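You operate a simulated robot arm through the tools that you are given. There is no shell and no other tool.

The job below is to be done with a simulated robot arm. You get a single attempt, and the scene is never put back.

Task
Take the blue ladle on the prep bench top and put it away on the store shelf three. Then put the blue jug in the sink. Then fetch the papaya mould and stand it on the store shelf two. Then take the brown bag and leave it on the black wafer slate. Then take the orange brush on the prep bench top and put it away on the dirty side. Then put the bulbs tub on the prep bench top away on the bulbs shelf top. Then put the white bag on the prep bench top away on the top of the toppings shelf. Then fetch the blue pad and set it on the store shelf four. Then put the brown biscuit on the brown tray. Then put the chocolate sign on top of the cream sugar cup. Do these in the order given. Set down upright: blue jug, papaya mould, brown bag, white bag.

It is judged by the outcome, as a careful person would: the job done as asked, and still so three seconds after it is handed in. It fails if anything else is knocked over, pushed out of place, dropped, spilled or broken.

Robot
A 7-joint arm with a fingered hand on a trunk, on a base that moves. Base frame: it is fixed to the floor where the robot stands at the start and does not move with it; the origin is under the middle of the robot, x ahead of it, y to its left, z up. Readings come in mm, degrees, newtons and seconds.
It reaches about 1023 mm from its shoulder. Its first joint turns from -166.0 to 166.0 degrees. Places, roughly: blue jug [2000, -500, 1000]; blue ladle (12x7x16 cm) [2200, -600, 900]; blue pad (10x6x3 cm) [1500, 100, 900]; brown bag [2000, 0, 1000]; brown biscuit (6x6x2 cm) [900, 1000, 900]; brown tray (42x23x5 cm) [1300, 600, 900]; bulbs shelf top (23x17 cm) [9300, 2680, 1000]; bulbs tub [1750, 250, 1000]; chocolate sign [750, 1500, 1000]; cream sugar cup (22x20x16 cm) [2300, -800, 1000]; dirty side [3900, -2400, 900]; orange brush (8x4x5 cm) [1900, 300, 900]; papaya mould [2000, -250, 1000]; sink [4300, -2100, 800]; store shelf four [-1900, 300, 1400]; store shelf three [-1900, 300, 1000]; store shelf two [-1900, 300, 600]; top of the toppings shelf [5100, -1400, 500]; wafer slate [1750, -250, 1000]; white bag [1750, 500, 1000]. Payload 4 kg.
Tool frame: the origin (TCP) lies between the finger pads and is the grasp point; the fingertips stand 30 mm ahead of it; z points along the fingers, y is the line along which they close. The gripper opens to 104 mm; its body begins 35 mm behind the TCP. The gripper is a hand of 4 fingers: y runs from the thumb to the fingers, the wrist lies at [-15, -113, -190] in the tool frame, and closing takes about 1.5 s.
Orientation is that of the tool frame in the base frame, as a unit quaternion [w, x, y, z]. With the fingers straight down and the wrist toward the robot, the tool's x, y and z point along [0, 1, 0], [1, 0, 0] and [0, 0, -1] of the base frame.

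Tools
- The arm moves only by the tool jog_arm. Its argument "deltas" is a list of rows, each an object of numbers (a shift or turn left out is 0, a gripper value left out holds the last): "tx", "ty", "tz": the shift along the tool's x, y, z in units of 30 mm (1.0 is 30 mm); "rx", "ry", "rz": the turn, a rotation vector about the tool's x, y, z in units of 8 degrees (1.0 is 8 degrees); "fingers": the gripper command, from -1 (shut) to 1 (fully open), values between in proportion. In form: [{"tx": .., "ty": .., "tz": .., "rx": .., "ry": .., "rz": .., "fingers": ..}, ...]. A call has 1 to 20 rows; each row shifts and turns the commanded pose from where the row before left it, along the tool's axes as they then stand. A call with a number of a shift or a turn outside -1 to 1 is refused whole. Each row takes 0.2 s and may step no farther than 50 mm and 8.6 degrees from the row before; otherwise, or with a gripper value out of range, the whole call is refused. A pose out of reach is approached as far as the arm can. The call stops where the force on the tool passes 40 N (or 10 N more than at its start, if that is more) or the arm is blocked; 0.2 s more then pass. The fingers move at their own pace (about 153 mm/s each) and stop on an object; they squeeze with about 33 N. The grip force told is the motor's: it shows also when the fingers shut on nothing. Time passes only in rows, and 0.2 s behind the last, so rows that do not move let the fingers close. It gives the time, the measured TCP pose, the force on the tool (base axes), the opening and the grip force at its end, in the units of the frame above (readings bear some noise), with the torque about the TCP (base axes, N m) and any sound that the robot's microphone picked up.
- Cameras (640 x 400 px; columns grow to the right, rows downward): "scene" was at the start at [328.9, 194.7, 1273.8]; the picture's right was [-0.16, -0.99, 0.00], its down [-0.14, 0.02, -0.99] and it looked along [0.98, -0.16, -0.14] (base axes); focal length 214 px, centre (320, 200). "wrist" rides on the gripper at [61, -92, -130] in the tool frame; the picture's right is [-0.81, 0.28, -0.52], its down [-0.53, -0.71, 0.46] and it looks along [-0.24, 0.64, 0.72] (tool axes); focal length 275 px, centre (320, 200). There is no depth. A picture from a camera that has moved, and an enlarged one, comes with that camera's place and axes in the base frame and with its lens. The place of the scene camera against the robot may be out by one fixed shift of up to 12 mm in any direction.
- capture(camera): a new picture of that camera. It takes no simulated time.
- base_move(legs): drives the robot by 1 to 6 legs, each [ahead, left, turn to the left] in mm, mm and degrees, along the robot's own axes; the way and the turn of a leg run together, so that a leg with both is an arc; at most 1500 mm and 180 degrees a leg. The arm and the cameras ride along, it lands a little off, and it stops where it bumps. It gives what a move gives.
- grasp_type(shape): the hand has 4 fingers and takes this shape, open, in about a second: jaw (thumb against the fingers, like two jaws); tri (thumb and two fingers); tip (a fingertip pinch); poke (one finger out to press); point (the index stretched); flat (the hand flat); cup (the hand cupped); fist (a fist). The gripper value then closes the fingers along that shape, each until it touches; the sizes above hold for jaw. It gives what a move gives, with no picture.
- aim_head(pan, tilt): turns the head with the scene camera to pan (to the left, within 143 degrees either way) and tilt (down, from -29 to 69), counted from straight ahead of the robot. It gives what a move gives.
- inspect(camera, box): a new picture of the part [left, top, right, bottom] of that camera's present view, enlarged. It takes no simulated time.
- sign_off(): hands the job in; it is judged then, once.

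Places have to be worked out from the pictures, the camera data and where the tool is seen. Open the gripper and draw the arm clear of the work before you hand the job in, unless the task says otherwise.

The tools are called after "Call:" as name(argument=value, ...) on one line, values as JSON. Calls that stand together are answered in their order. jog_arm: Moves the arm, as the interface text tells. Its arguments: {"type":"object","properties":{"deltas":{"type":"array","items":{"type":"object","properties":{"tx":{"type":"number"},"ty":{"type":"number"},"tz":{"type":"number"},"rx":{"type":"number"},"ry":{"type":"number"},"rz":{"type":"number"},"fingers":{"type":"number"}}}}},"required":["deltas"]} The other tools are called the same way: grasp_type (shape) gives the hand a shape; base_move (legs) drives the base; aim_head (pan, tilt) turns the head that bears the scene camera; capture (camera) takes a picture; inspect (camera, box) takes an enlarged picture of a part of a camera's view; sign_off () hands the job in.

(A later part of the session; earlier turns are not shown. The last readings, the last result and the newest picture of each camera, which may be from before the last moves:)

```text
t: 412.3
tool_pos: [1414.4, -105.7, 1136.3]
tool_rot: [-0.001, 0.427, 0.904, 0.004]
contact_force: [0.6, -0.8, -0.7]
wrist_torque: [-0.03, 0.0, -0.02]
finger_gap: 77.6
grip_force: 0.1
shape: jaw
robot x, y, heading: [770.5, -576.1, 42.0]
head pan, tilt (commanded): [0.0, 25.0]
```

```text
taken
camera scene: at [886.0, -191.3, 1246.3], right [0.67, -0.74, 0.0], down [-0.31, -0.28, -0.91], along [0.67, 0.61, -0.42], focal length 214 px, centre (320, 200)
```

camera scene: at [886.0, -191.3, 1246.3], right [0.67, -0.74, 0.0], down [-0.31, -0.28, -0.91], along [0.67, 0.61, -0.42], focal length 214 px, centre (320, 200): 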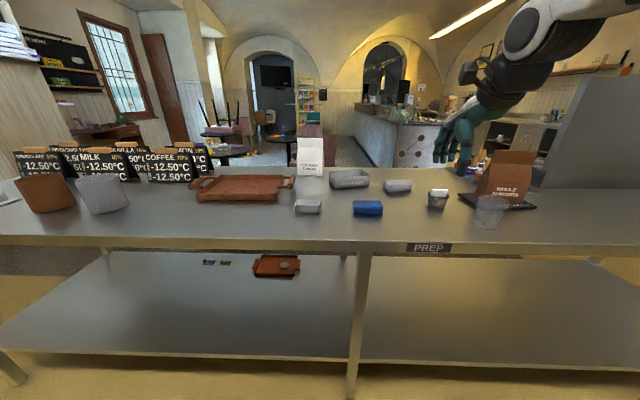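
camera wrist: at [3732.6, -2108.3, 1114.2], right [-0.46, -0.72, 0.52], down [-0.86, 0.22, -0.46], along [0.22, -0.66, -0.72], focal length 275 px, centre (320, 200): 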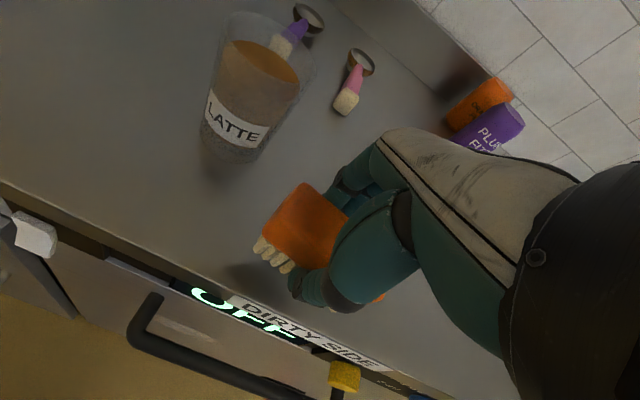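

The tub is slightly left. I shift left and move up to the bench, then measure the tub precisely.

Call:
base_move(legs=[[0, 160, -0.5], [290, 0, 0]])

Call:
capture(camera="wrist")

Call:
inspect(camera="scene", box=[260, 150, 420, 250])

```text
t: 415.3
tool_pos: [1525.0, 203.6, 1136.6]
tool_rot: [-0.001, 0.43, 0.903, 0.005]
contact_force: [-0.1, 0.8, -0.1]
wrist_torque: [0.02, -0.02, 0.0]
finger_gap: 77.7
grip_force: 0.1
shape: jaw
robot x, y, heading: [884.8, -258.8, 41.3]
head pan, tilt (commanded): [0.0, 25.0]
```

```text
taken
camera wrist: at [1416.7, 191.6, 1266.8], right [0.72, -0.46, 0.52], down [-0.22, -0.86, -0.46], along [0.66, 0.22, -0.72], focal length 275 px, centre (320, 200)
```

wrist: 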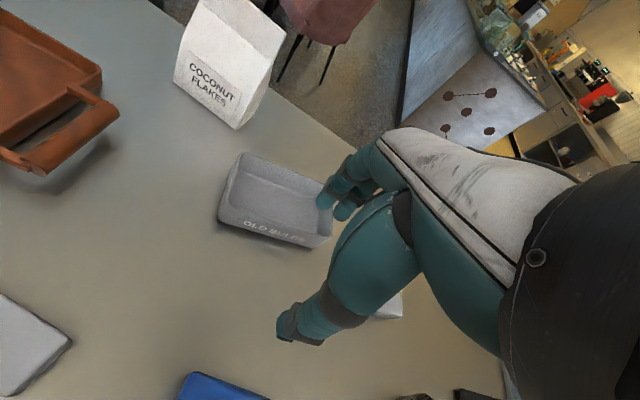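

```text
4.00 times, centred on (340, 200) of scene
camera zoom: at [997.8, 121.2, 1246.3], right [0.66, -0.75, 0.0], down [-0.32, -0.28, -0.91], along [0.68, 0.6, -0.42], focal length 858 px, centre (240, 200)
```

zoom: 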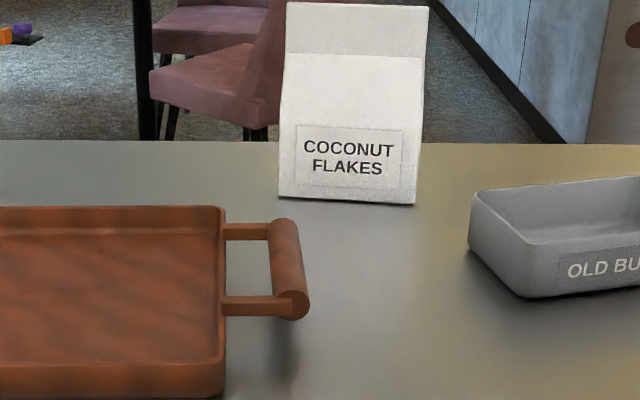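

I zoom on the tub in the wrist view to locate its near wall.

Call:
inspect(camera="wrist", box=[190, 130, 350, 270])

```text
2.86 times, centred on (270, 200) of wrist
camera zoom: at [1416.7, 191.6, 1266.8], right [0.72, -0.46, 0.52], down [-0.22, -0.86, -0.46], along [0.66, 0.22, -0.72], focal length 786 px, centre (463, 200)
```

zoom: 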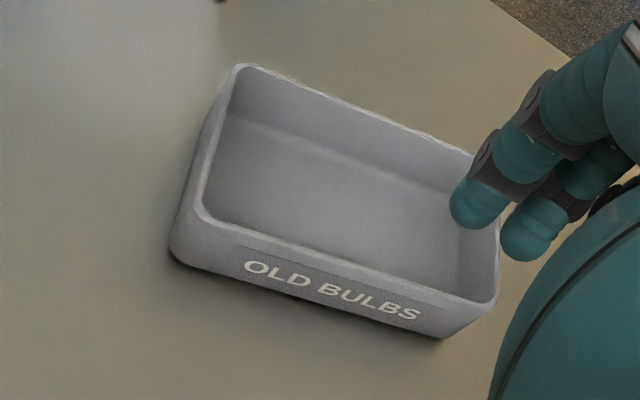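

The tub's near wall runs from about (1552,310) to (1685,227), rim z≈955. I turn the hand square to that wall, set a 45 mm opening, and hover above the wall's middle.

Call:
jog_arm(deltas=[{"rz": -1, "fingers": -0.12}, {"rz": -1}, {"rz": -0.1}, {"ty": 0.89, "tx": -0.345}, {"ty": 0.89, "tx": -0.345}, {"ty": 0.89, "tx": -0.345}, {"ty": 0.89, "tx": -0.345}, {"tz": 0.9}, {"tz": 0.9}, {"tz": 0.9}, {}])

Call:
capture(camera="wrist")

Call:
capture(camera="scene")

```text
t: 417.7
tool_pos: [1620.1, 270.2, 1055.5]
tool_rot: [-0.001, 0.294, 0.956, 0.004]
contact_force: [-0.8, 0.6, 0.4]
wrist_torque: [0.03, 0.02, -0.02]
finger_gap: 45.9
grip_force: 0.2
shape: jaw
robot x, y, heading: [883.3, -254.8, 41.4]
head pan, tilt (commanded): [0.0, 25.0]
```

```text
taken
camera wrist: at [1518.5, 227.1, 1185.1], right [0.82, -0.23, 0.52], down [0.04, -0.89, -0.46], along [0.57, 0.4, -0.72], focal length 275 px, centre (320, 200)
```

wrist: 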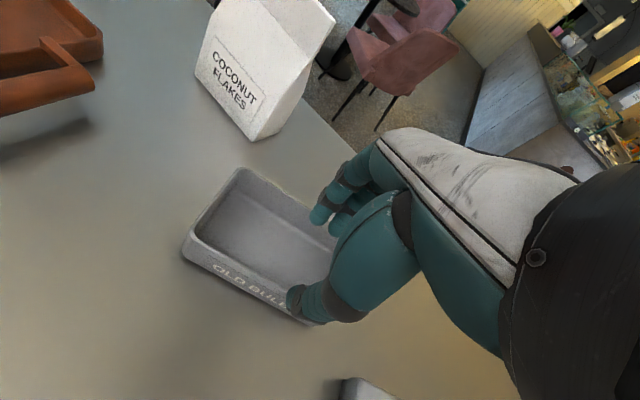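

```text
taken
camera scene: at [997.8, 121.2, 1246.3], right [0.66, -0.75, 0.0], down [-0.32, -0.28, -0.91], along [0.68, 0.6, -0.42], focal length 214 px, centre (320, 200)
```

scene: 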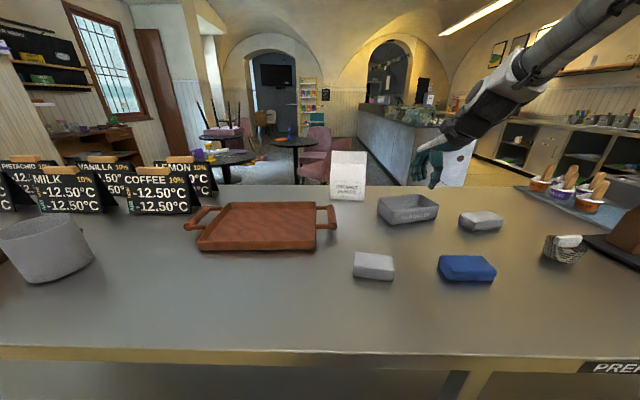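

I zoom to check the rim line against the grasp axis.

Call:
inspect(camera="wrist", box=[170, 230, 330, 330])

```text
4.00 times, centred on (250, 280) of wrist
camera zoom: at [1518.5, 227.1, 1185.1], right [0.82, -0.23, 0.52], down [0.04, -0.89, -0.46], along [0.57, 0.4, -0.72], focal length 1101 px, centre (600, -120)
```

zoom: 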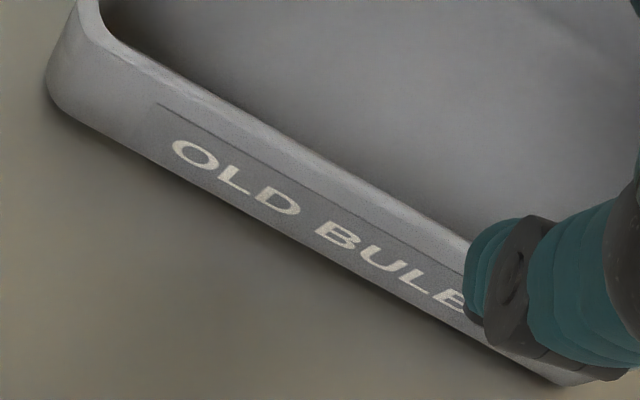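

The wall is exactly under the grasp axis. I descend with thumb outside and fingers inside the tub wall, then close.

Call:
jog_arm(deltas=[{"tz": 0.9}, {"tz": 0.9}, {"tz": 0.9}, {"tz": 0.8}, {}])

Call:
inspect(camera="scene", box=[350, 130, 510, 240])

Call:
capture(camera="wrist")

```text
t: 418.9
tool_pos: [1619.8, 270.1, 951.2]
tool_rot: [0.0, 0.294, 0.956, 0.004]
contact_force: [1.2, 0.8, 0.1]
wrist_torque: [0.01, 0.01, 0.01]
finger_gap: 45.9
grip_force: 0.1
shape: jaw
robot x, y, heading: [885.0, -254.9, 41.6]
head pan, tilt (commanded): [0.0, 25.0]
```

```text
3.64 times, centred on (430, 185) of scene
camera zoom: at [997.8, 121.2, 1246.3], right [0.66, -0.75, 0.0], down [-0.32, -0.28, -0.91], along [0.68, 0.6, -0.42], focal length 780 px, centre (-80, 254)
```

zoom: 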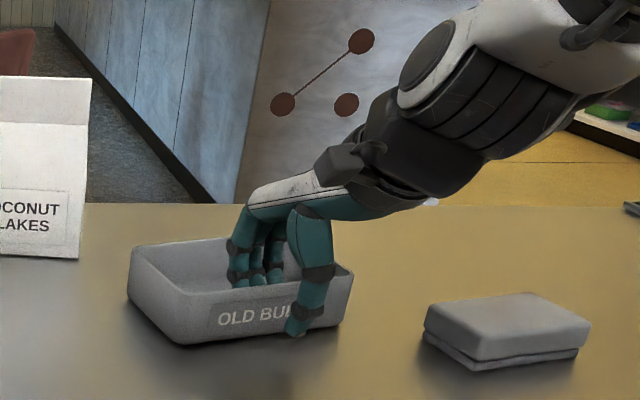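

```text
taken
camera wrist: at [1518.8, 227.6, 1081.5], right [0.82, -0.23, 0.52], down [0.04, -0.89, -0.46], along [0.57, 0.4, -0.72], focal length 275 px, centre (320, 200)
```

wrist: 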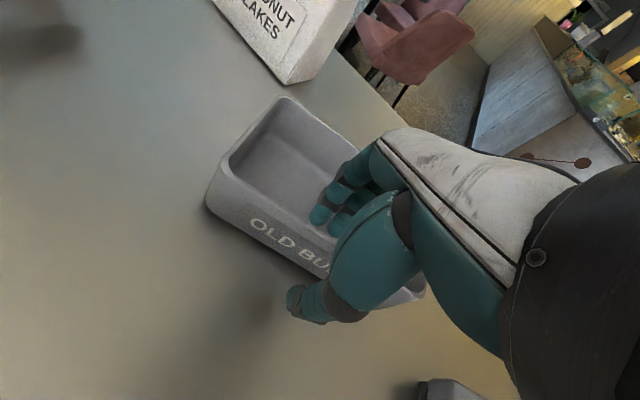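

Fingers inside, thumb outside. I close and lift slowly.

Call:
jog_arm(deltas=[{"fingers": -0.6}, {"fingers": -1}, {}, {}, {}, {}, {}, {"tz": -0.2}, {"tz": -0.4}, {"tz": -0.6}, {"tz": -0.6}, {}])

Call:
inspect(camera="scene", box=[350, 110, 510, 240])

Call:
capture(camera="wrist")

```text
t: 421.5
tool_pos: [1620.1, 270.6, 1004.2]
tool_rot: [0.0, 0.294, 0.956, 0.005]
contact_force: [0.8, -0.1, -1.3]
wrist_torque: [0.01, 0.07, 0.01]
finger_gap: 0.1
grip_force: 33.8
shape: jaw
robot x, y, heading: [883.1, -257.6, 41.5]
head pan, tilt (commanded): [0.0, 25.0]
```

```text
3.08 times, centred on (430, 175) of scene
camera zoom: at [997.9, 121.2, 1246.3], right [0.66, -0.75, 0.0], down [-0.32, -0.28, -0.91], along [0.68, 0.6, -0.42], focal length 660 px, centre (-18, 277)
```

zoom: 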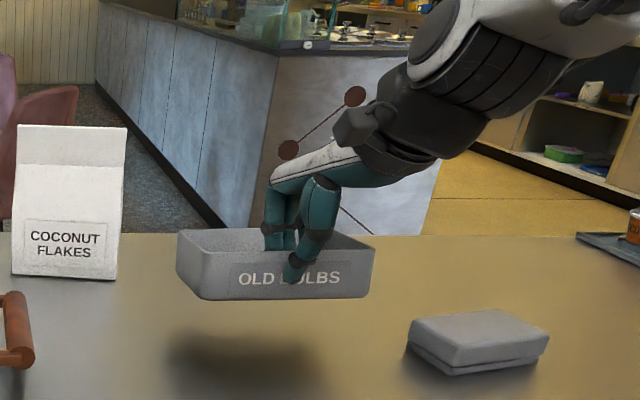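

```text
taken
camera wrist: at [1519.2, 226.8, 1135.4], right [0.82, -0.23, 0.52], down [0.04, -0.89, -0.46], along [0.57, 0.4, -0.72], focal length 275 px, centre (320, 200)
```

wrist: 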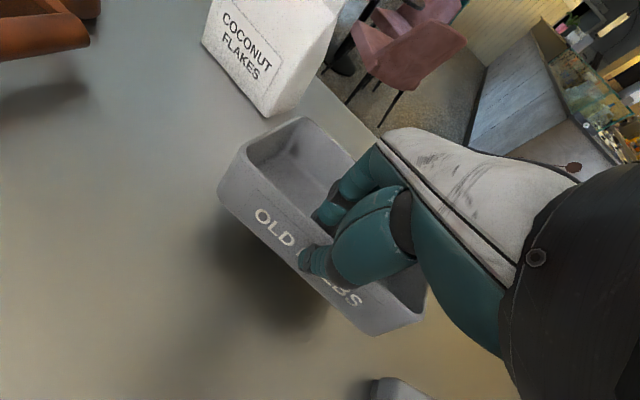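

The tub is held level. I lift it higher, draw it in, and drive: back, right past the bench end, then forward down the long aisle.

Call:
jog_arm(deltas=[{"tz": -0.9}, {"tz": -0.9}, {"tz": -0.9}, {"tz": -0.9}, {"tz": -0.9}, {"tz": -0.9}, {"ty": -0.8}, {"ty": -0.8}, {"ty": -0.8}, {"ty": -0.8}, {"rz": 0.9}, {"rz": 0.9}, {}])

Call:
base_move(legs=[[-300, 0, 0], [0, -1250, 0], [0, -1250, 0], [1500, 0, 0]])

Call:
aim_head(pan=0, tilt=8)

Call:
capture(camera="scene")

```text
t: 424.3
tool_pos: [1565.9, 187.4, 1167.4]
tool_rot: [0.0, 0.412, 0.911, 0.005]
contact_force: [0.4, 0.7, -1.3]
wrist_torque: [0.0, 0.07, 0.01]
finger_gap: 0.0
grip_force: 33.4
shape: jaw
robot x, y, heading: [886.0, -259.5, 41.5]
head pan, tilt (commanded): [0.0, 25.0]
```

```text
t: 445.2
tool_pos: [4123.7, -888.0, 1167.5]
tool_rot: [-0.001, 0.418, 0.908, 0.005]
contact_force: [0.1, -0.7, -1.7]
wrist_torque: [-0.01, 0.06, 0.03]
finger_gap: 0.1
grip_force: 33.0
shape: jaw
robot x, y, heading: [3437.2, -1323.3, 40.5]
head pan, tilt (commanded): [0.0, 25.0]
```

```text
t: 446.0
tool_pos: [4123.7, -888.0, 1167.7]
tool_rot: [0.0, 0.419, 0.908, 0.005]
contact_force: [0.6, -0.7, -1.8]
wrist_torque: [0.01, 0.06, -0.01]
finger_gap: 0.0
grip_force: 32.6
shape: jaw
robot x, y, heading: [3436.6, -1325.4, 40.6]
head pan, tilt (commanded): [0.0, 8.0]
```

```text
taken
camera scene: at [3556.4, -945.7, 1273.8], right [0.65, -0.76, 0.0], down [-0.11, -0.09, -0.99], along [0.75, 0.64, -0.14], focal length 214 px, centre (320, 200)
```

scene: 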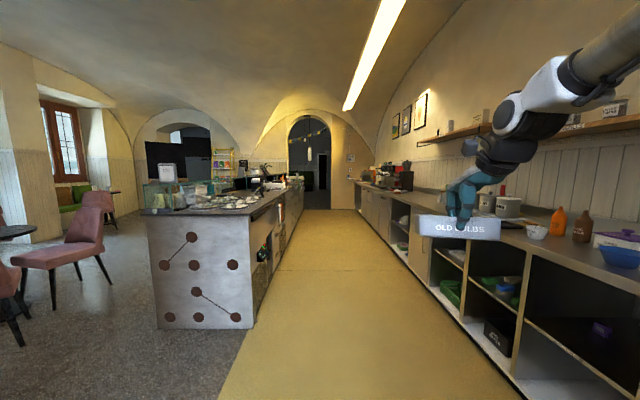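

The aisle ahead is clear. I correct the heading slightly and drive on toward the archway.

Call:
base_move(legs=[[0, 0, 0.7], [1450, 0, 0], [1450, 0, 0], [1450, 0, 0]])

Call:
capture(camera="scene")

Call:
inspect(camera="scene", box=[280, 100, 440, 200])

```text
t: 467.1
tool_pos: [7296.1, 2097.4, 1167.2]
tool_rot: [-0.001, 0.394, 0.919, 0.005]
contact_force: [-0.2, -0.8, -1.2]
wrist_torque: [-0.03, 0.01, 0.0]
finger_gap: 0.0
grip_force: 32.6
shape: jaw
robot x, y, heading: [6631.1, 1624.5, 43.6]
head pan, tilt (commanded): [0.0, 8.0]
```

```text
taken
camera scene: at [6732.6, 2011.1, 1273.9], right [0.69, -0.72, 0.0], down [-0.1, -0.1, -0.99], along [0.72, 0.68, -0.14], focal length 214 px, centre (320, 200)
```

scene: 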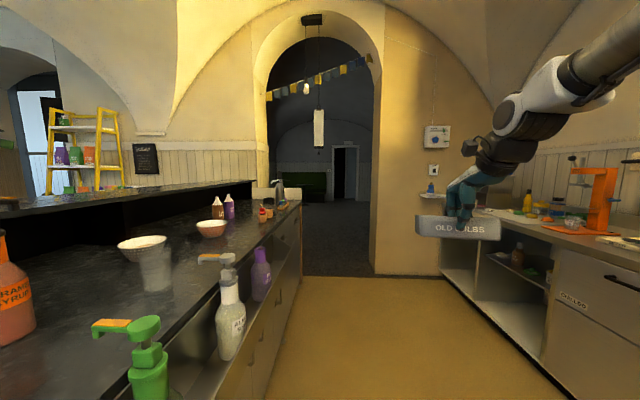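

```text
4.00 times, centred on (360, 150) of scene
camera zoom: at [6732.6, 2011.1, 1273.9], right [0.69, -0.72, 0.0], down [-0.1, -0.1, -0.99], along [0.72, 0.68, -0.14], focal length 858 px, centre (160, 400)
```

zoom: 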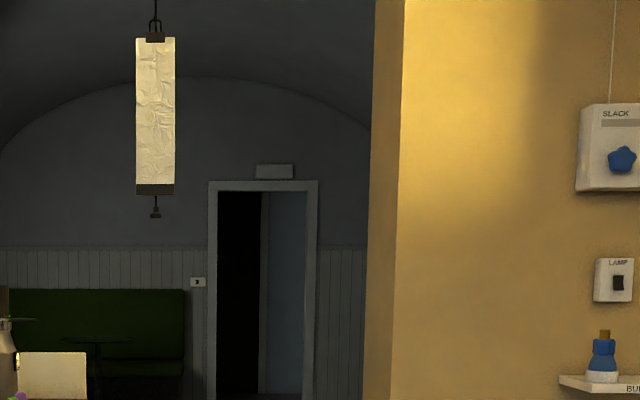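

I'm near the end wall; the bulbs shelf is the small ledge right of the arch with a blue bottle on its left part. I straighten, shift right (keeping clear of the counter) and move closer.

Call:
base_move(legs=[[0, 0, -2.3], [0, -480, 0], [1300, 0, 0]])

Call:
aim_head(pan=-10, tilt=15)

Call:
capture(camera="scene")

Call:
inspect(camera="scene", box=[280, 110, 480, 260])

```text
t: 476.5
tool_pos: [8600.0, 2567.6, 1166.9]
tool_rot: [-0.001, 0.41, 0.912, 0.005]
contact_force: [-0.2, -0.4, -1.0]
wrist_torque: [0.01, 0.03, -0.02]
finger_gap: 0.0
grip_force: 33.0
shape: jaw
robot x, y, heading: [7918.9, 2119.2, 41.7]
head pan, tilt (commanded): [0.0, 8.0]
```

```text
t: 477.2
tool_pos: [8599.7, 2566.3, 1166.8]
tool_rot: [-0.001, 0.41, 0.912, 0.005]
contact_force: [0.1, 0.3, -0.6]
wrist_torque: [-0.05, 0.08, -0.01]
finger_gap: 0.1
grip_force: 32.2
shape: jaw
robot x, y, heading: [7925.3, 2118.3, 41.5]
head pan, tilt (commanded): [-10.0, 15.0]
```

```text
taken
camera scene: at [8043.8, 2486.5, 1262.6], right [0.53, -0.85, 0.0], down [-0.22, -0.14, -0.97], along [0.82, 0.51, -0.26], focal length 214 px, centre (320, 200)
```

scene: 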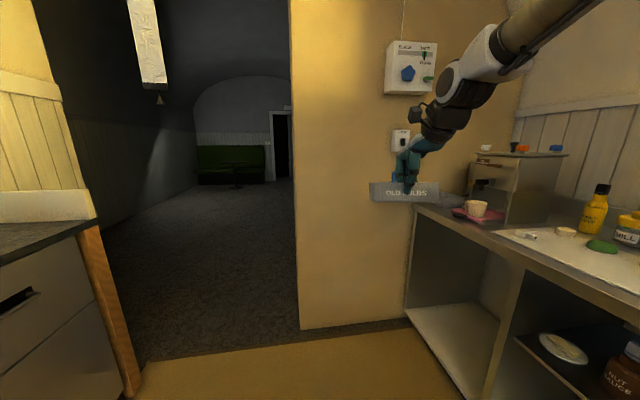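

```text
2.67 times, centred on (380, 185) of scene
camera zoom: at [8043.8, 2486.5, 1262.6], right [0.53, -0.85, 0.0], down [-0.22, -0.14, -0.97], along [0.82, 0.51, -0.26], focal length 572 px, centre (160, 240)
```

zoom: 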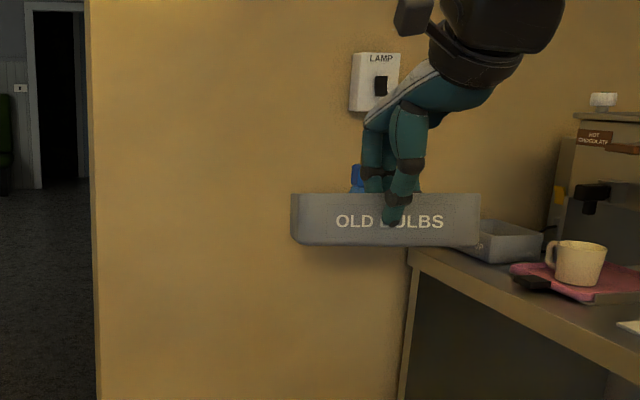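

My own hand hides the shelf. I check the wrist view and raise the tub a bit to see below it.

Call:
jog_arm(deltas=[{"tz": -0.9}, {"tz": -0.9}, {"tz": -0.9}, {"tz": -0.9}, {}])

Call:
capture(camera="wrist")

Call:
inspect(camera="scene", box=[280, 110, 480, 260])

```text
t: 478.4
tool_pos: [8599.4, 2565.2, 1275.5]
tool_rot: [0.0, 0.409, 0.912, 0.005]
contact_force: [0.5, -0.4, -0.9]
wrist_torque: [0.0, 0.02, 0.03]
finger_gap: 0.3
grip_force: 32.8
shape: jaw
robot x, y, heading: [7921.0, 2118.4, 41.7]
head pan, tilt (commanded): [-10.0, 15.0]
```

```text
taken
camera wrist: at [8491.3, 2549.2, 1405.0], right [0.74, -0.43, 0.52], down [-0.18, -0.87, -0.46], along [0.65, 0.25, -0.72], focal length 275 px, centre (320, 200)
```

wrist: 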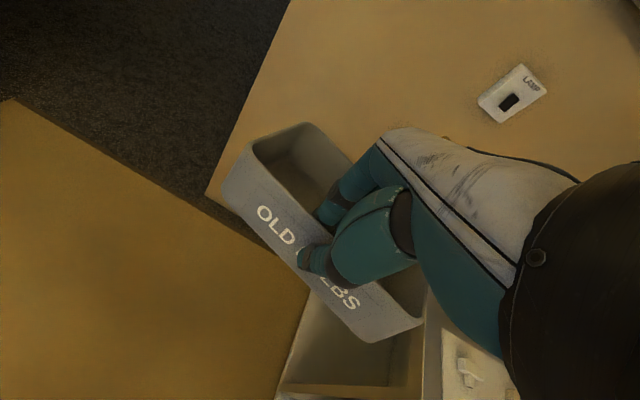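

```text
2.67 times, centred on (380, 185) of scene
camera zoom: at [8043.9, 2486.4, 1262.5], right [0.53, -0.85, 0.0], down [-0.22, -0.14, -0.97], along [0.82, 0.51, -0.26], focal length 572 px, centre (160, 240)
```

zoom: 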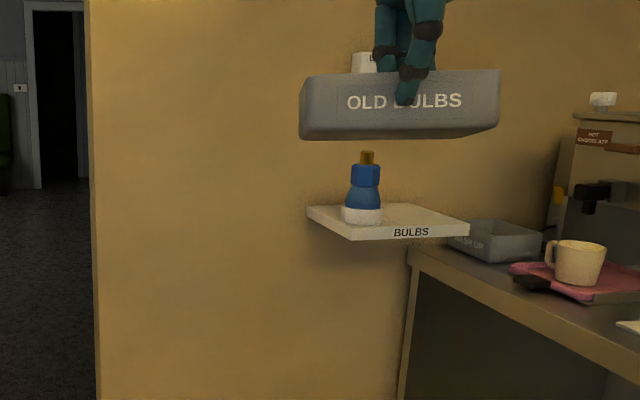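

The BULBS shelf holds a blue bottle on its left; the tub must go to the right of it with its long side along the shelf depth. I move closer to measure the shelf with the wrist camera.

Call:
base_move(legs=[[350, -60, 0]])

Call:
capture(camera="wrist")

Call:
capture(camera="scene")

Call:
inspect(camera="scene", box=[320, 160, 480, 260])

```text
t: 480.7
tool_pos: [8899.6, 2753.9, 1274.9]
tool_rot: [0.0, 0.41, 0.912, 0.005]
contact_force: [0.2, 0.6, -2.1]
wrist_torque: [-0.02, 0.03, -0.01]
finger_gap: 0.0
grip_force: 33.4
shape: jaw
robot x, y, heading: [8221.5, 2307.1, 41.8]
head pan, tilt (commanded): [-10.0, 15.0]
```

```text
taken
camera wrist: at [8792.5, 2737.6, 1404.8], right [0.74, -0.43, 0.52], down [-0.18, -0.87, -0.46], along [0.65, 0.25, -0.72], focal length 275 px, centre (320, 200)
```

wrist: 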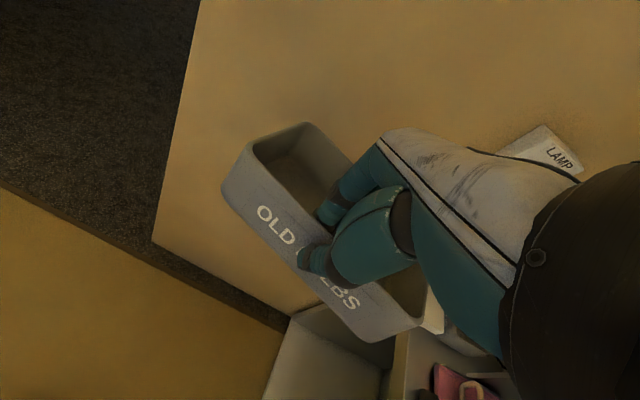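

```text
taken
camera scene: at [8345.1, 2674.7, 1262.5], right [0.53, -0.85, 0.0], down [-0.22, -0.14, -0.97], along [0.82, 0.51, -0.26], focal length 214 px, centre (320, 200)
```

scene: 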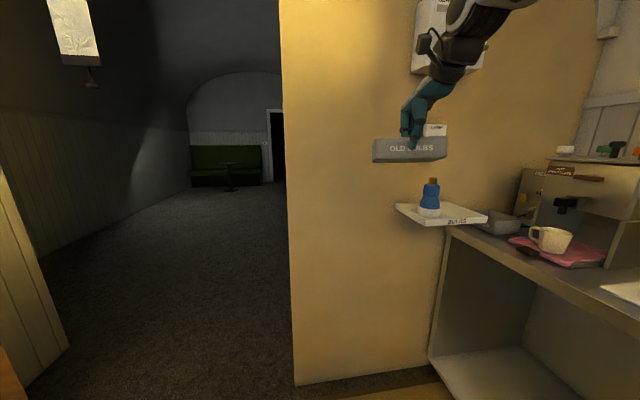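

```text
4.00 times, centred on (400, 210) of scene
camera zoom: at [8345.1, 2674.7, 1262.5], right [0.53, -0.85, 0.0], down [-0.22, -0.14, -0.97], along [0.82, 0.51, -0.26], focal length 858 px, centre (0, 160)
```

zoom: 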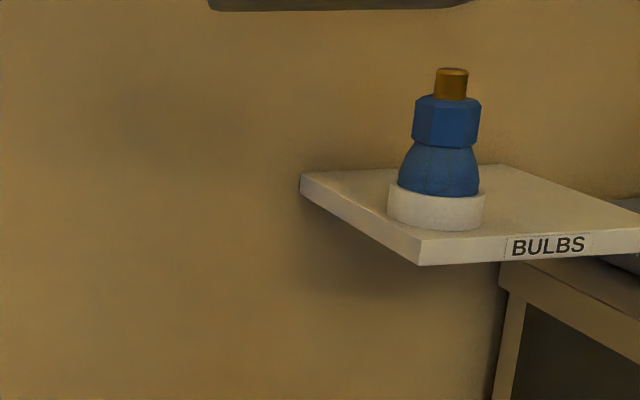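

I turn the hand 90° so the tub's long side will run along the shelf depth with the wrist to the right, then look at the shelf from there.

Call:
jog_arm(deltas=[{"rz": -1}, {"rz": -1}, {"rz": -1}, {"rz": -1}, {"rz": -1}, {"rz": -1}, {"rz": -1}, {"rz": -1}, {"rz": -1}, {"rz": -1}, {"rz": -1}, {"rz": -0.25}, {}])

Call:
capture(camera="wrist")

Call:
capture(camera="scene")

```text
t: 483.5
tool_pos: [8901.3, 2754.7, 1274.5]
tool_rot: [0.004, -0.356, 0.934, 0.004]
contact_force: [-0.2, 0.6, -1.0]
wrist_torque: [-0.07, -0.04, 0.0]
finger_gap: 0.0
grip_force: 33.5
shape: jaw
robot x, y, heading: [8224.2, 2306.6, 41.9]
head pan, tilt (commanded): [-10.0, 15.0]
```

```text
taken
camera wrist: at [8917.6, 2644.4, 1404.0], right [0.42, 0.74, 0.53], down [0.87, -0.17, -0.45], along [-0.24, 0.65, -0.72], focal length 275 px, centre (320, 200)
```

wrist: 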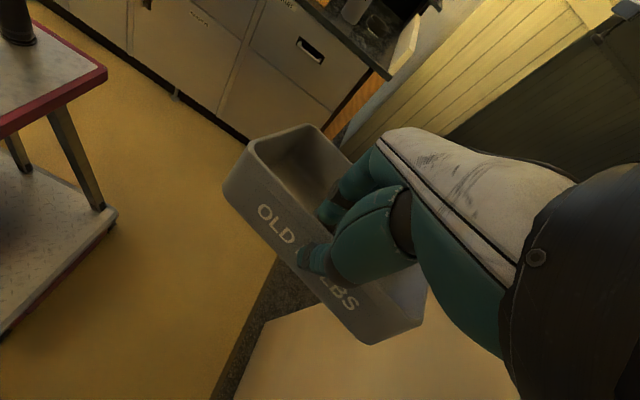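

```text
taken
camera scene: at [8345.1, 2674.6, 1262.5], right [0.53, -0.85, 0.0], down [-0.22, -0.14, -0.97], along [0.82, 0.51, -0.26], focal length 214 px, centre (320, 200)
```

scene: 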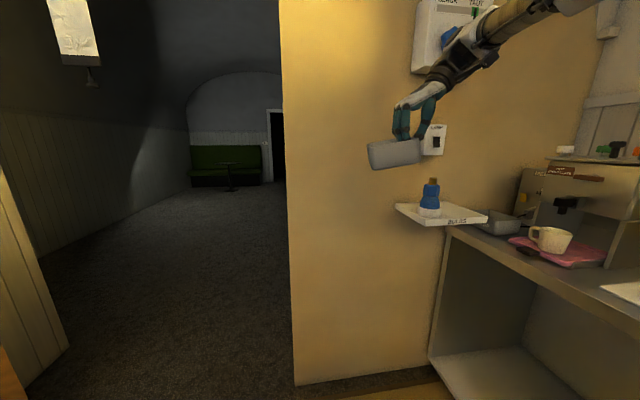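

Good. I move the tub right (toward above the shelf) and a little forward, then look down at the shelf with the wrist camera.

Call:
jog_arm(deltas=[{"ty": -0.92}, {"ty": -0.92}, {"ty": -0.92}, {"ty": -0.92}, {"ty": -0.92}, {"ty": -0.92}, {"ty": -0.92}, {"ty": -0.92}, {"ty": -0.92}, {"tx": -0.9}, {"tx": -0.9}, {"tx": -0.9}, {}])

Call:
capture(camera="wrist")

Call:
capture(camera="scene")

```text
t: 486.3
tool_pos: [9056.0, 2581.0, 1272.1]
tool_rot: [0.004, -0.355, 0.935, 0.004]
contact_force: [0.9, -0.3, -1.3]
wrist_torque: [-0.03, -0.02, -0.03]
finger_gap: 0.0
grip_force: 33.3
shape: jaw
out of reach, approached as far as the arm can: row 9, 10, 11, 12
robot x, y, heading: [8225.1, 2306.4, 41.4]
head pan, tilt (commanded): [-10.0, 15.0]
```

```text
taken
camera wrist: at [9070.8, 2470.6, 1402.7], right [0.42, 0.74, 0.53], down [0.87, -0.18, -0.45], along [-0.24, 0.65, -0.72], focal length 275 px, centre (320, 200)
```

wrist: 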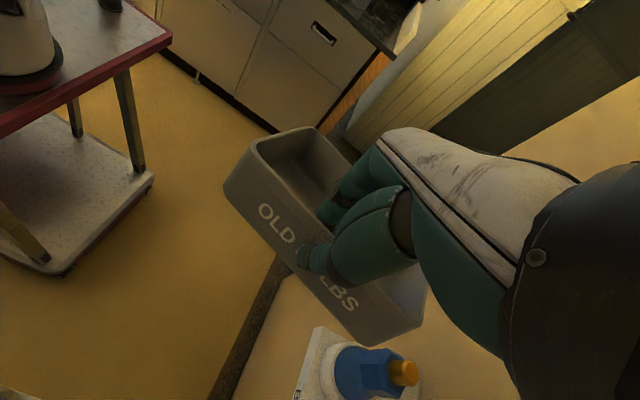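

```text
taken
camera scene: at [8345.1, 2674.6, 1262.5], right [0.53, -0.85, 0.0], down [-0.22, -0.14, -0.97], along [0.82, 0.51, -0.26], focal length 214 px, centre (320, 200)
```

scene: 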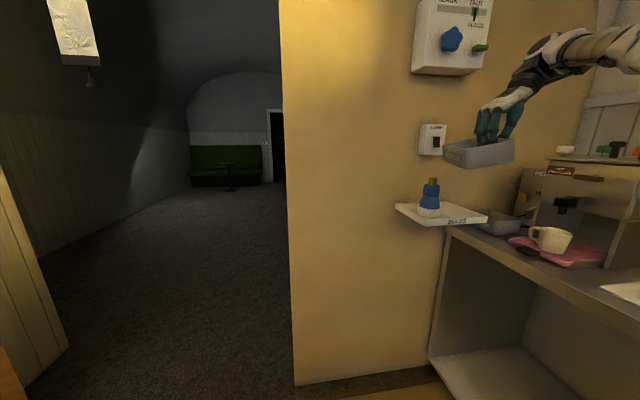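

The shelf spans about 230 mm across with the bulb at its left; right of it there's ~145 mm free for the 92 mm-wide tub. The arm is near its reach, so I pull the tub back a bit and drive the base closer and to the right.

Call:
jog_arm(deltas=[{"tx": 0.9}, {"tx": 0.9}, {"tx": 0.9}, {}])

Call:
base_move(legs=[[0, -130, 0], [240, 0, 0]])

Call:
capture(camera="wrist")

Call:
capture(camera="scene")

```text
t: 487.3
tool_pos: [8993.4, 2529.1, 1272.2]
tool_rot: [0.002, -0.355, 0.935, 0.004]
contact_force: [0.6, 0.2, -0.8]
wrist_torque: [-0.05, -0.01, 0.01]
finger_gap: 0.0
grip_force: 32.7
shape: jaw
robot x, y, heading: [8224.2, 2309.5, 41.6]
head pan, tilt (commanded): [-10.0, 15.0]
```

```text
t: 489.9
tool_pos: [9258.3, 2594.5, 1271.3]
tool_rot: [0.003, -0.356, 0.934, 0.004]
contact_force: [-0.4, -0.2, -0.9]
wrist_torque: [-0.05, 0.0, -0.04]
finger_gap: 0.1
grip_force: 32.6
shape: jaw
robot x, y, heading: [8489.2, 2370.1, 41.8]
head pan, tilt (commanded): [-10.0, 15.0]
```

```text
taken
camera wrist: at [9273.8, 2483.4, 1401.8], right [0.42, 0.74, 0.53], down [0.87, -0.17, -0.45], along [-0.25, 0.65, -0.72], focal length 275 px, centre (320, 200)
```

wrist: 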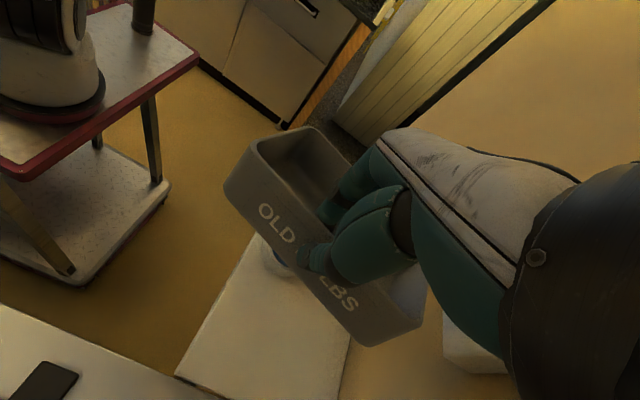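

```text
taken
camera scene: at [8609.1, 2738.1, 1262.5], right [0.53, -0.85, 0.0], down [-0.22, -0.14, -0.97], along [0.82, 0.51, -0.26], focal length 214 px, centre (320, 200)
```

scene: 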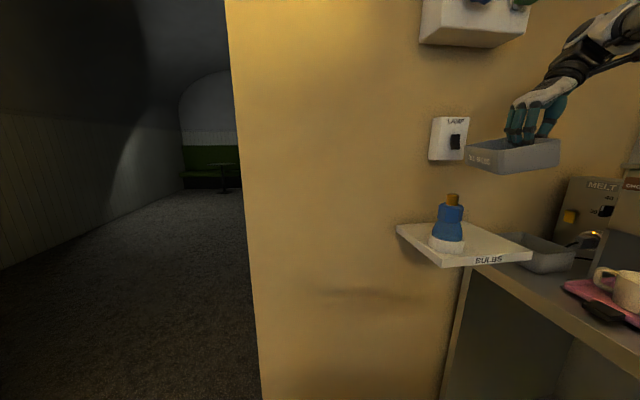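

I zoom the wrist view on the shelf to pin its corners.

Call:
inspect(camera="wrist", box=[150, 210, 390, 400])

Call:
inspect(camera="scene", box=[380, 120, 600, 280])

```text
2.11 times, centred on (270, 305) of wrist
camera zoom: at [9273.8, 2483.4, 1401.8], right [0.42, 0.74, 0.53], down [0.87, -0.17, -0.45], along [-0.25, 0.65, -0.72], focal length 580 px, centre (425, -21)
```

zoom: 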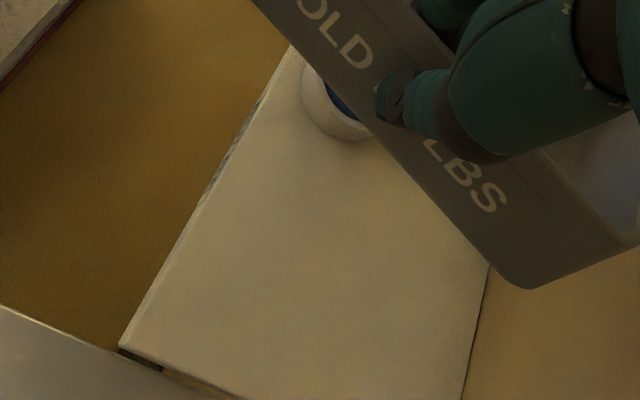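

```text
2.50 times, centred on (490, 200) of scene
camera zoom: at [8609.1, 2738.1, 1262.5], right [0.53, -0.85, 0.0], down [-0.22, -0.14, -0.97], along [0.82, 0.51, -0.26], focal length 536 px, centre (-105, 200)
```

zoom: 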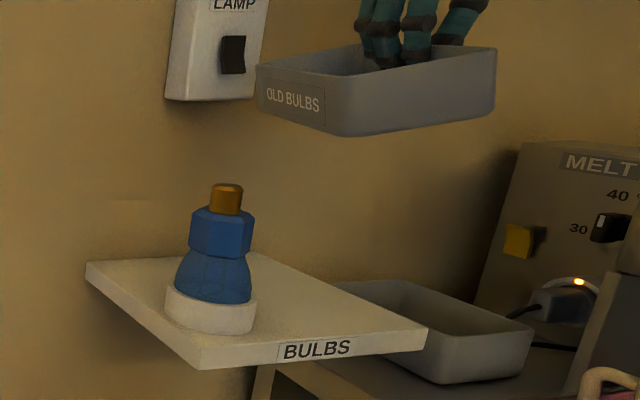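

The tub sags a bit toward its free side, so I tilt the hand ~15° to level it, and shift 50 mm right so it will pass beside the bulb.

Call:
jog_arm(deltas=[{"rx": -0.95}, {"rx": -0.95}, {"ty": -0.8, "tz": -0.22}, {"ty": -0.8, "tz": -0.22}, {}])

Call:
inspect(camera="scene", box=[380, 100, 620, 280])

Call:
capture(camera="wrist")

```text
t: 491.1
tool_pos: [9291.1, 2557.0, 1270.6]
tool_rot: [-0.043, -0.353, 0.926, 0.126]
contact_force: [0.3, 1.1, -0.8]
wrist_torque: [-0.08, -0.02, 0.0]
finger_gap: 0.0
grip_force: 33.1
shape: jaw
robot x, y, heading: [8485.6, 2370.6, 41.7]
head pan, tilt (commanded): [-10.0, 15.0]
```

```text
2.22 times, centred on (500, 190) of scene
camera zoom: at [8609.1, 2738.0, 1262.6], right [0.53, -0.85, 0.0], down [-0.22, -0.14, -0.97], along [0.82, 0.51, -0.26], focal length 477 px, centre (-80, 222)
```

zoom: 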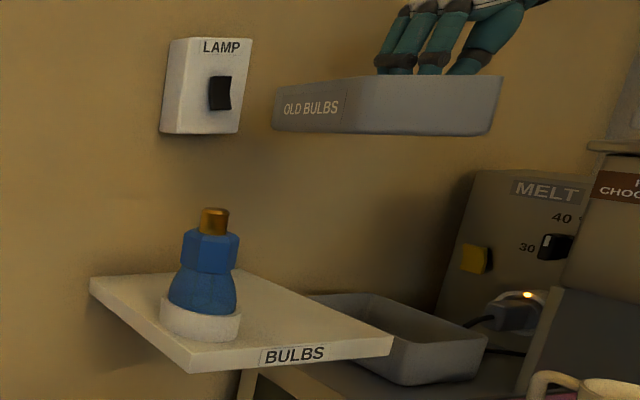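

```text
taken
camera wrist: at [9327.2, 2423.5, 1372.8], right [0.52, 0.63, 0.58], down [0.78, -0.07, -0.62], along [-0.36, 0.77, -0.52], focal length 275 px, centre (320, 200)
```

wrist: 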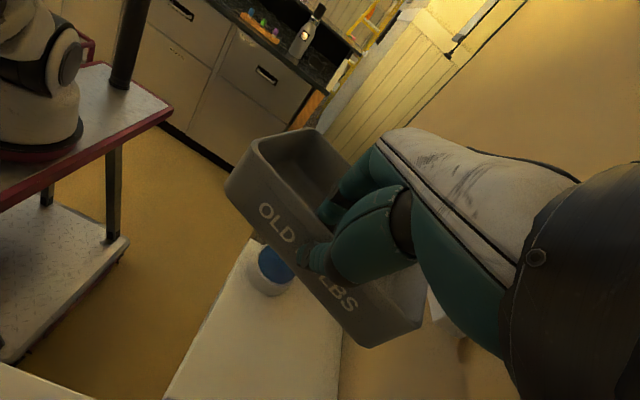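

I zoom the wrist view on the tub itself to check how it sits in the hand.

Call:
inspect(camera="wrist", box=[200, 110, 460, 370])

```text
1.54 times, centred on (330, 240) of wrist
camera zoom: at [9327.2, 2423.5, 1372.8], right [0.52, 0.63, 0.58], down [0.78, -0.07, -0.62], along [-0.36, 0.77, -0.52], focal length 424 px, centre (305, 138)
```

zoom: 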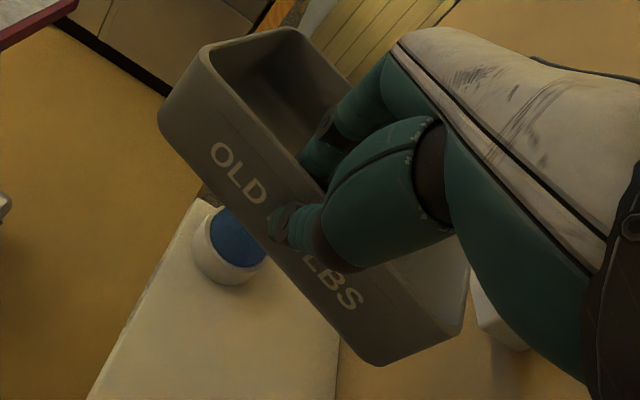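

The tub is yawed ~18° in the grip but now level. It fits right of the bulb; I rotate the hand 10° to square it up more and lower it beside the bulb to just above the shelf.

Call:
jog_arm(deltas=[{"ry": 0.164, "rz": -0.603}, {"ry": 0.164, "rz": -0.603}, {"ty": -0.248, "tz": 0.911}, {"ty": -0.248, "tz": 0.911}, {"ty": -0.248, "tz": 0.911}, {"ty": -0.248, "tz": 0.911}, {}])

Call:
inspect(camera="scene", box=[380, 120, 620, 290])

Call:
capture(camera="wrist")

```text
t: 492.8
tool_pos: [9291.4, 2557.9, 1158.0]
tool_rot: [-0.044, -0.354, 0.926, 0.128]
contact_force: [0.1, -0.2, -1.1]
wrist_torque: [-0.05, -0.01, 0.01]
finger_gap: 0.2
grip_force: 33.0
shape: jaw
out of reach, approached as far as the arm can: row 1, 2
robot x, y, heading: [8486.7, 2367.8, 41.6]
head pan, tilt (commanded): [-10.0, 15.0]
```

```text
2.35 times, centred on (500, 205) of scene
camera zoom: at [8609.1, 2738.1, 1262.5], right [0.53, -0.85, 0.0], down [-0.22, -0.14, -0.97], along [0.82, 0.51, -0.26], focal length 505 px, centre (-104, 188)
```

zoom: 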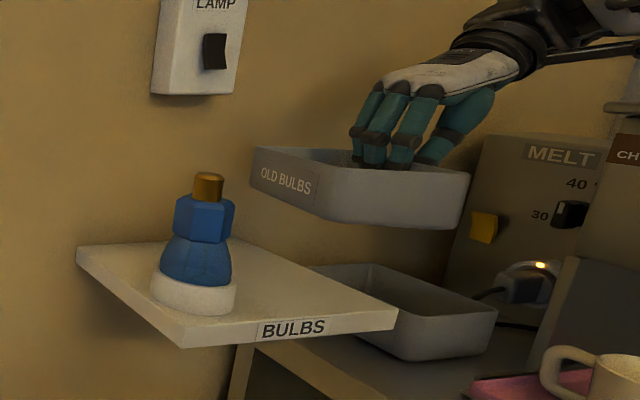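

```text
taken
camera wrist: at [9328.3, 2424.5, 1260.1], right [0.52, 0.63, 0.58], down [0.78, -0.06, -0.62], along [-0.36, 0.77, -0.52], focal length 275 px, centre (320, 200)
```

wrist: 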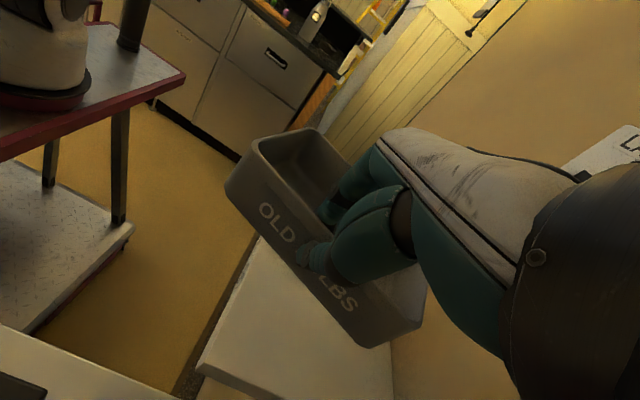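

Rotation was out of reach but the tub still fits as it is (about 15–20 mm spare each side). I lower it to just above the shelf, then slide it forward beside the bulb.

Call:
jog_arm(deltas=[{"ty": -0.2, "tz": 0.73}, {"ty": -0.2, "tz": 0.73}, {"ty": -0.13, "tz": 0.48}, {"tx": -0.9}, {"tx": -0.9}, {"tx": -0.89}, {}])

Call:
inspect(camera="scene", box=[380, 120, 620, 290])

Call:
capture(camera="wrist")

```text
t: 494.4
tool_pos: [9352.2, 2612.2, 1099.3]
tool_rot: [-0.044, -0.353, 0.926, 0.128]
contact_force: [-0.1, -0.5, -0.2]
wrist_torque: [-0.06, -0.04, 0.01]
finger_gap: 0.0
grip_force: 33.1
shape: jaw
robot x, y, heading: [8485.6, 2370.0, 42.3]
head pan, tilt (commanded): [-10.0, 15.0]
```

```text
2.35 times, centred on (500, 205) of scene
camera zoom: at [8609.0, 2738.1, 1262.5], right [0.53, -0.85, 0.0], down [-0.22, -0.14, -0.97], along [0.82, 0.51, -0.26], focal length 505 px, centre (-104, 188)
```

zoom: 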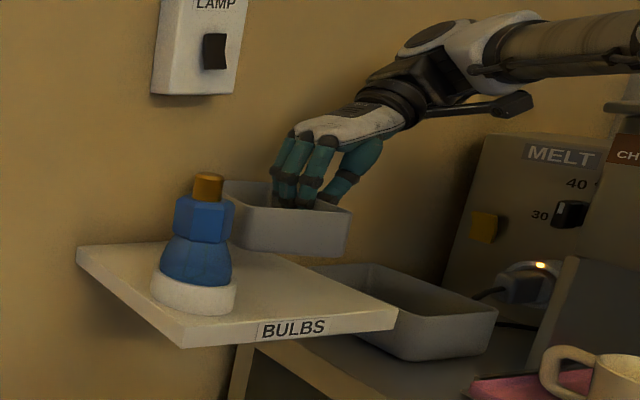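

```text
taken
camera wrist: at [9388.4, 2479.1, 1200.4], right [0.52, 0.63, 0.58], down [0.78, -0.06, -0.62], along [-0.36, 0.77, -0.52], focal length 275 px, centre (320, 200)
```

wrist: 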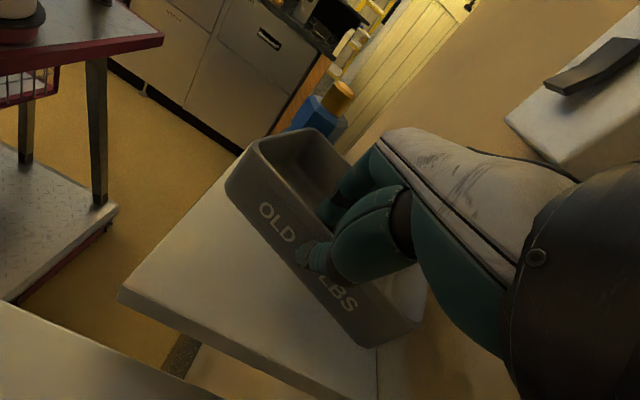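

The tub is right of the bulb, over the shelf. I lower it in steps until it touches.

Call:
jog_arm(deltas=[{"ty": -0.13, "tz": 0.48}, {"ty": -0.13, "tz": 0.48}, {"ty": -0.09, "tz": 0.32}, {}])

Call:
inspect(camera="scene", box=[400, 160, 560, 280])

Call:
capture(camera="wrist")

```text
t: 495.4
tool_pos: [9350.7, 2611.8, 1058.1]
tool_rot: [-0.044, -0.354, 0.925, 0.128]
contact_force: [0.4, 0.2, -1.1]
wrist_torque: [-0.04, -0.02, 0.01]
finger_gap: 0.0
grip_force: 32.8
shape: jaw
robot x, y, heading: [8490.8, 2367.3, 42.0]
head pan, tilt (commanded): [-10.0, 15.0]
```

```text
3.33 times, centred on (480, 220) of scene
camera zoom: at [8609.1, 2738.1, 1262.5], right [0.53, -0.85, 0.0], down [-0.22, -0.14, -0.97], along [0.82, 0.51, -0.26], focal length 715 px, centre (-213, 133)
```

zoom: 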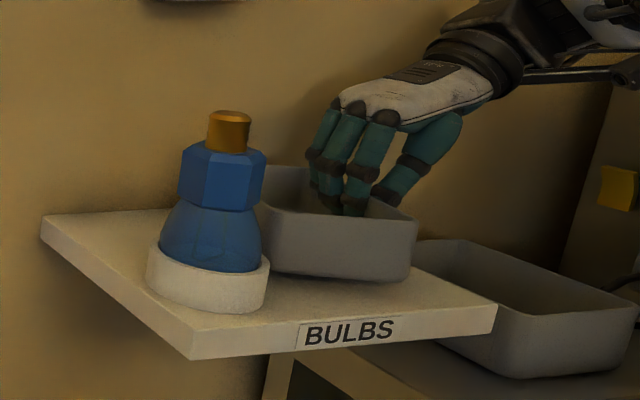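

```text
taken
camera wrist: at [9388.2, 2479.5, 1159.3], right [0.52, 0.63, 0.58], down [0.78, -0.06, -0.62], along [-0.36, 0.77, -0.52], focal length 275 px, centre (320, 200)
```

wrist: 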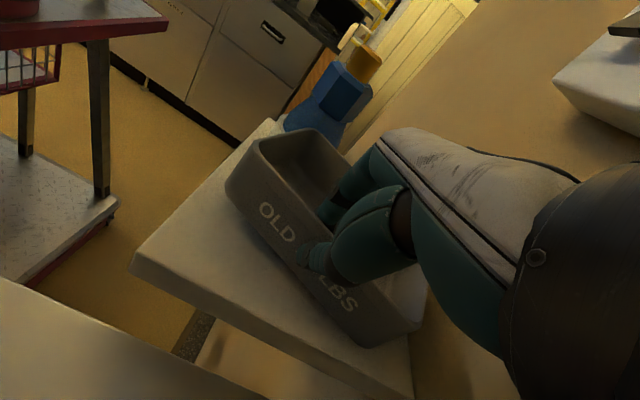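

The gap between tub corner and bulb is about 20 mm. I lower in small steps to contact.

Call:
jog_arm(deltas=[{"ty": -0.035, "tz": 0.129}, {"ty": -0.035, "tz": 0.129}, {"ty": -0.035, "tz": 0.129}, {}])

Call:
jog_arm(deltas=[{"ty": -0.035, "tz": 0.129}, {}])

Call:
inspect(camera="scene", box=[400, 160, 560, 280])

```text
t: 496.4
tool_pos: [9352.1, 2613.1, 1049.6]
tool_rot: [-0.043, -0.353, 0.926, 0.128]
contact_force: [0.3, -1.4, 17.4]
wrist_torque: [0.01, -0.01, 0.05]
finger_gap: 0.0
grip_force: 33.1
shape: jaw
robot x, y, heading: [8485.3, 2370.4, 41.8]
head pan, tilt (commanded): [-10.0, 15.0]
```

```text
t: 496.8
tool_pos: [9351.7, 2613.0, 1048.7]
tool_rot: [-0.041, -0.354, 0.925, 0.129]
contact_force: [0.3, -2.1, 15.7]
wrist_torque: [0.06, 0.03, 0.12]
finger_gap: 0.4
grip_force: 32.7
shape: jaw
robot x, y, heading: [8487.5, 2367.9, 42.3]
head pan, tilt (commanded): [-10.0, 15.0]
stopped in row 2: the force on the tool passed its limit at 41 N (the readings are from after the stop); the commanded pose is now the measured one
```

```text
3.33 times, centred on (480, 220) of scene
camera zoom: at [8608.6, 2737.8, 1262.7], right [0.53, -0.85, 0.0], down [-0.22, -0.14, -0.97], along [0.82, 0.51, -0.26], focal length 715 px, centre (-213, 133)
```

zoom: 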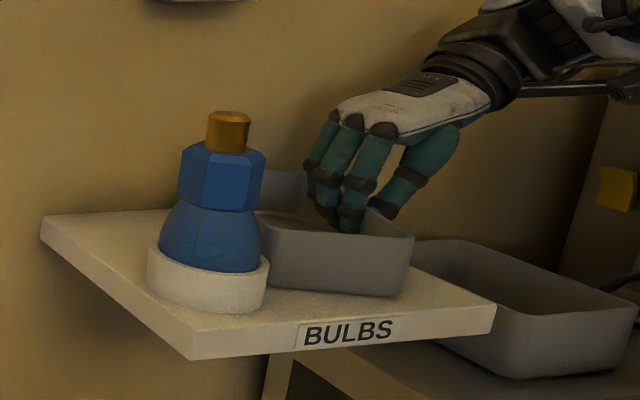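

The tub rests on the shelf. I ease up slightly, open the fingers modestly inside the tub, and lift out.

Call:
jog_arm(deltas=[{"ty": 0.02, "tz": -0.065}, {"fingers": -0.7}, {"fingers": -0.4}, {"fingers": -0.2}, {}, {}])

Call:
inspect(camera="scene", box=[400, 160, 560, 280])

Call:
capture(camera="wrist")

```text
t: 498.2
tool_pos: [9351.9, 2613.0, 1049.5]
tool_rot: [-0.041, -0.353, 0.926, 0.128]
contact_force: [0.2, -0.4, -0.8]
wrist_torque: [0.0, 0.03, 0.02]
finger_gap: 41.4
grip_force: 0.1
shape: jaw
robot x, y, heading: [8489.7, 2369.3, 42.0]
head pan, tilt (commanded): [-10.0, 15.0]
```

```text
3.33 times, centred on (480, 220) of scene
camera zoom: at [8609.1, 2738.1, 1262.6], right [0.53, -0.85, 0.0], down [-0.22, -0.14, -0.97], along [0.82, 0.51, -0.26], focal length 715 px, centre (-213, 133)
```

zoom: 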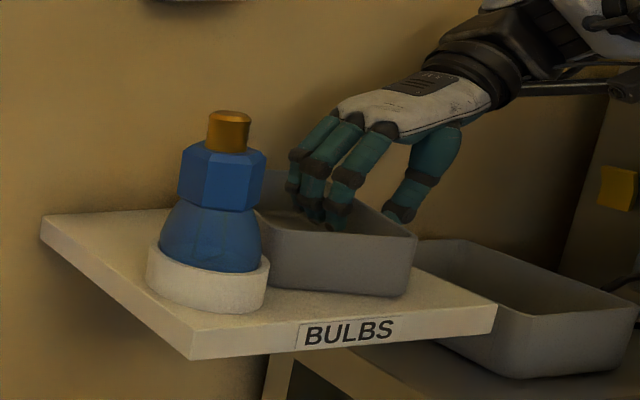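

```text
taken
camera wrist: at [9388.4, 2478.7, 1149.5], right [0.51, 0.63, 0.58], down [0.78, -0.06, -0.62], along [-0.35, 0.78, -0.52], focal length 275 px, centre (320, 200)
```

wrist: 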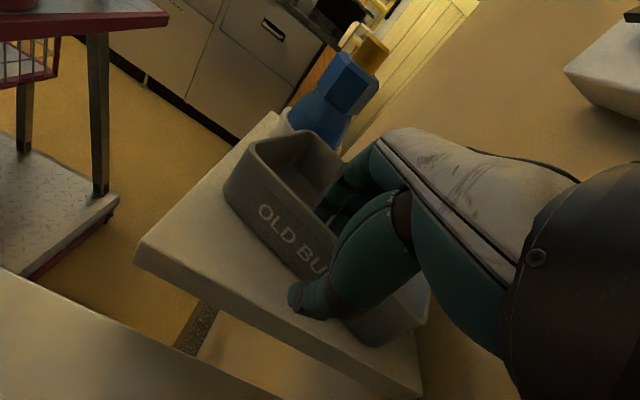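

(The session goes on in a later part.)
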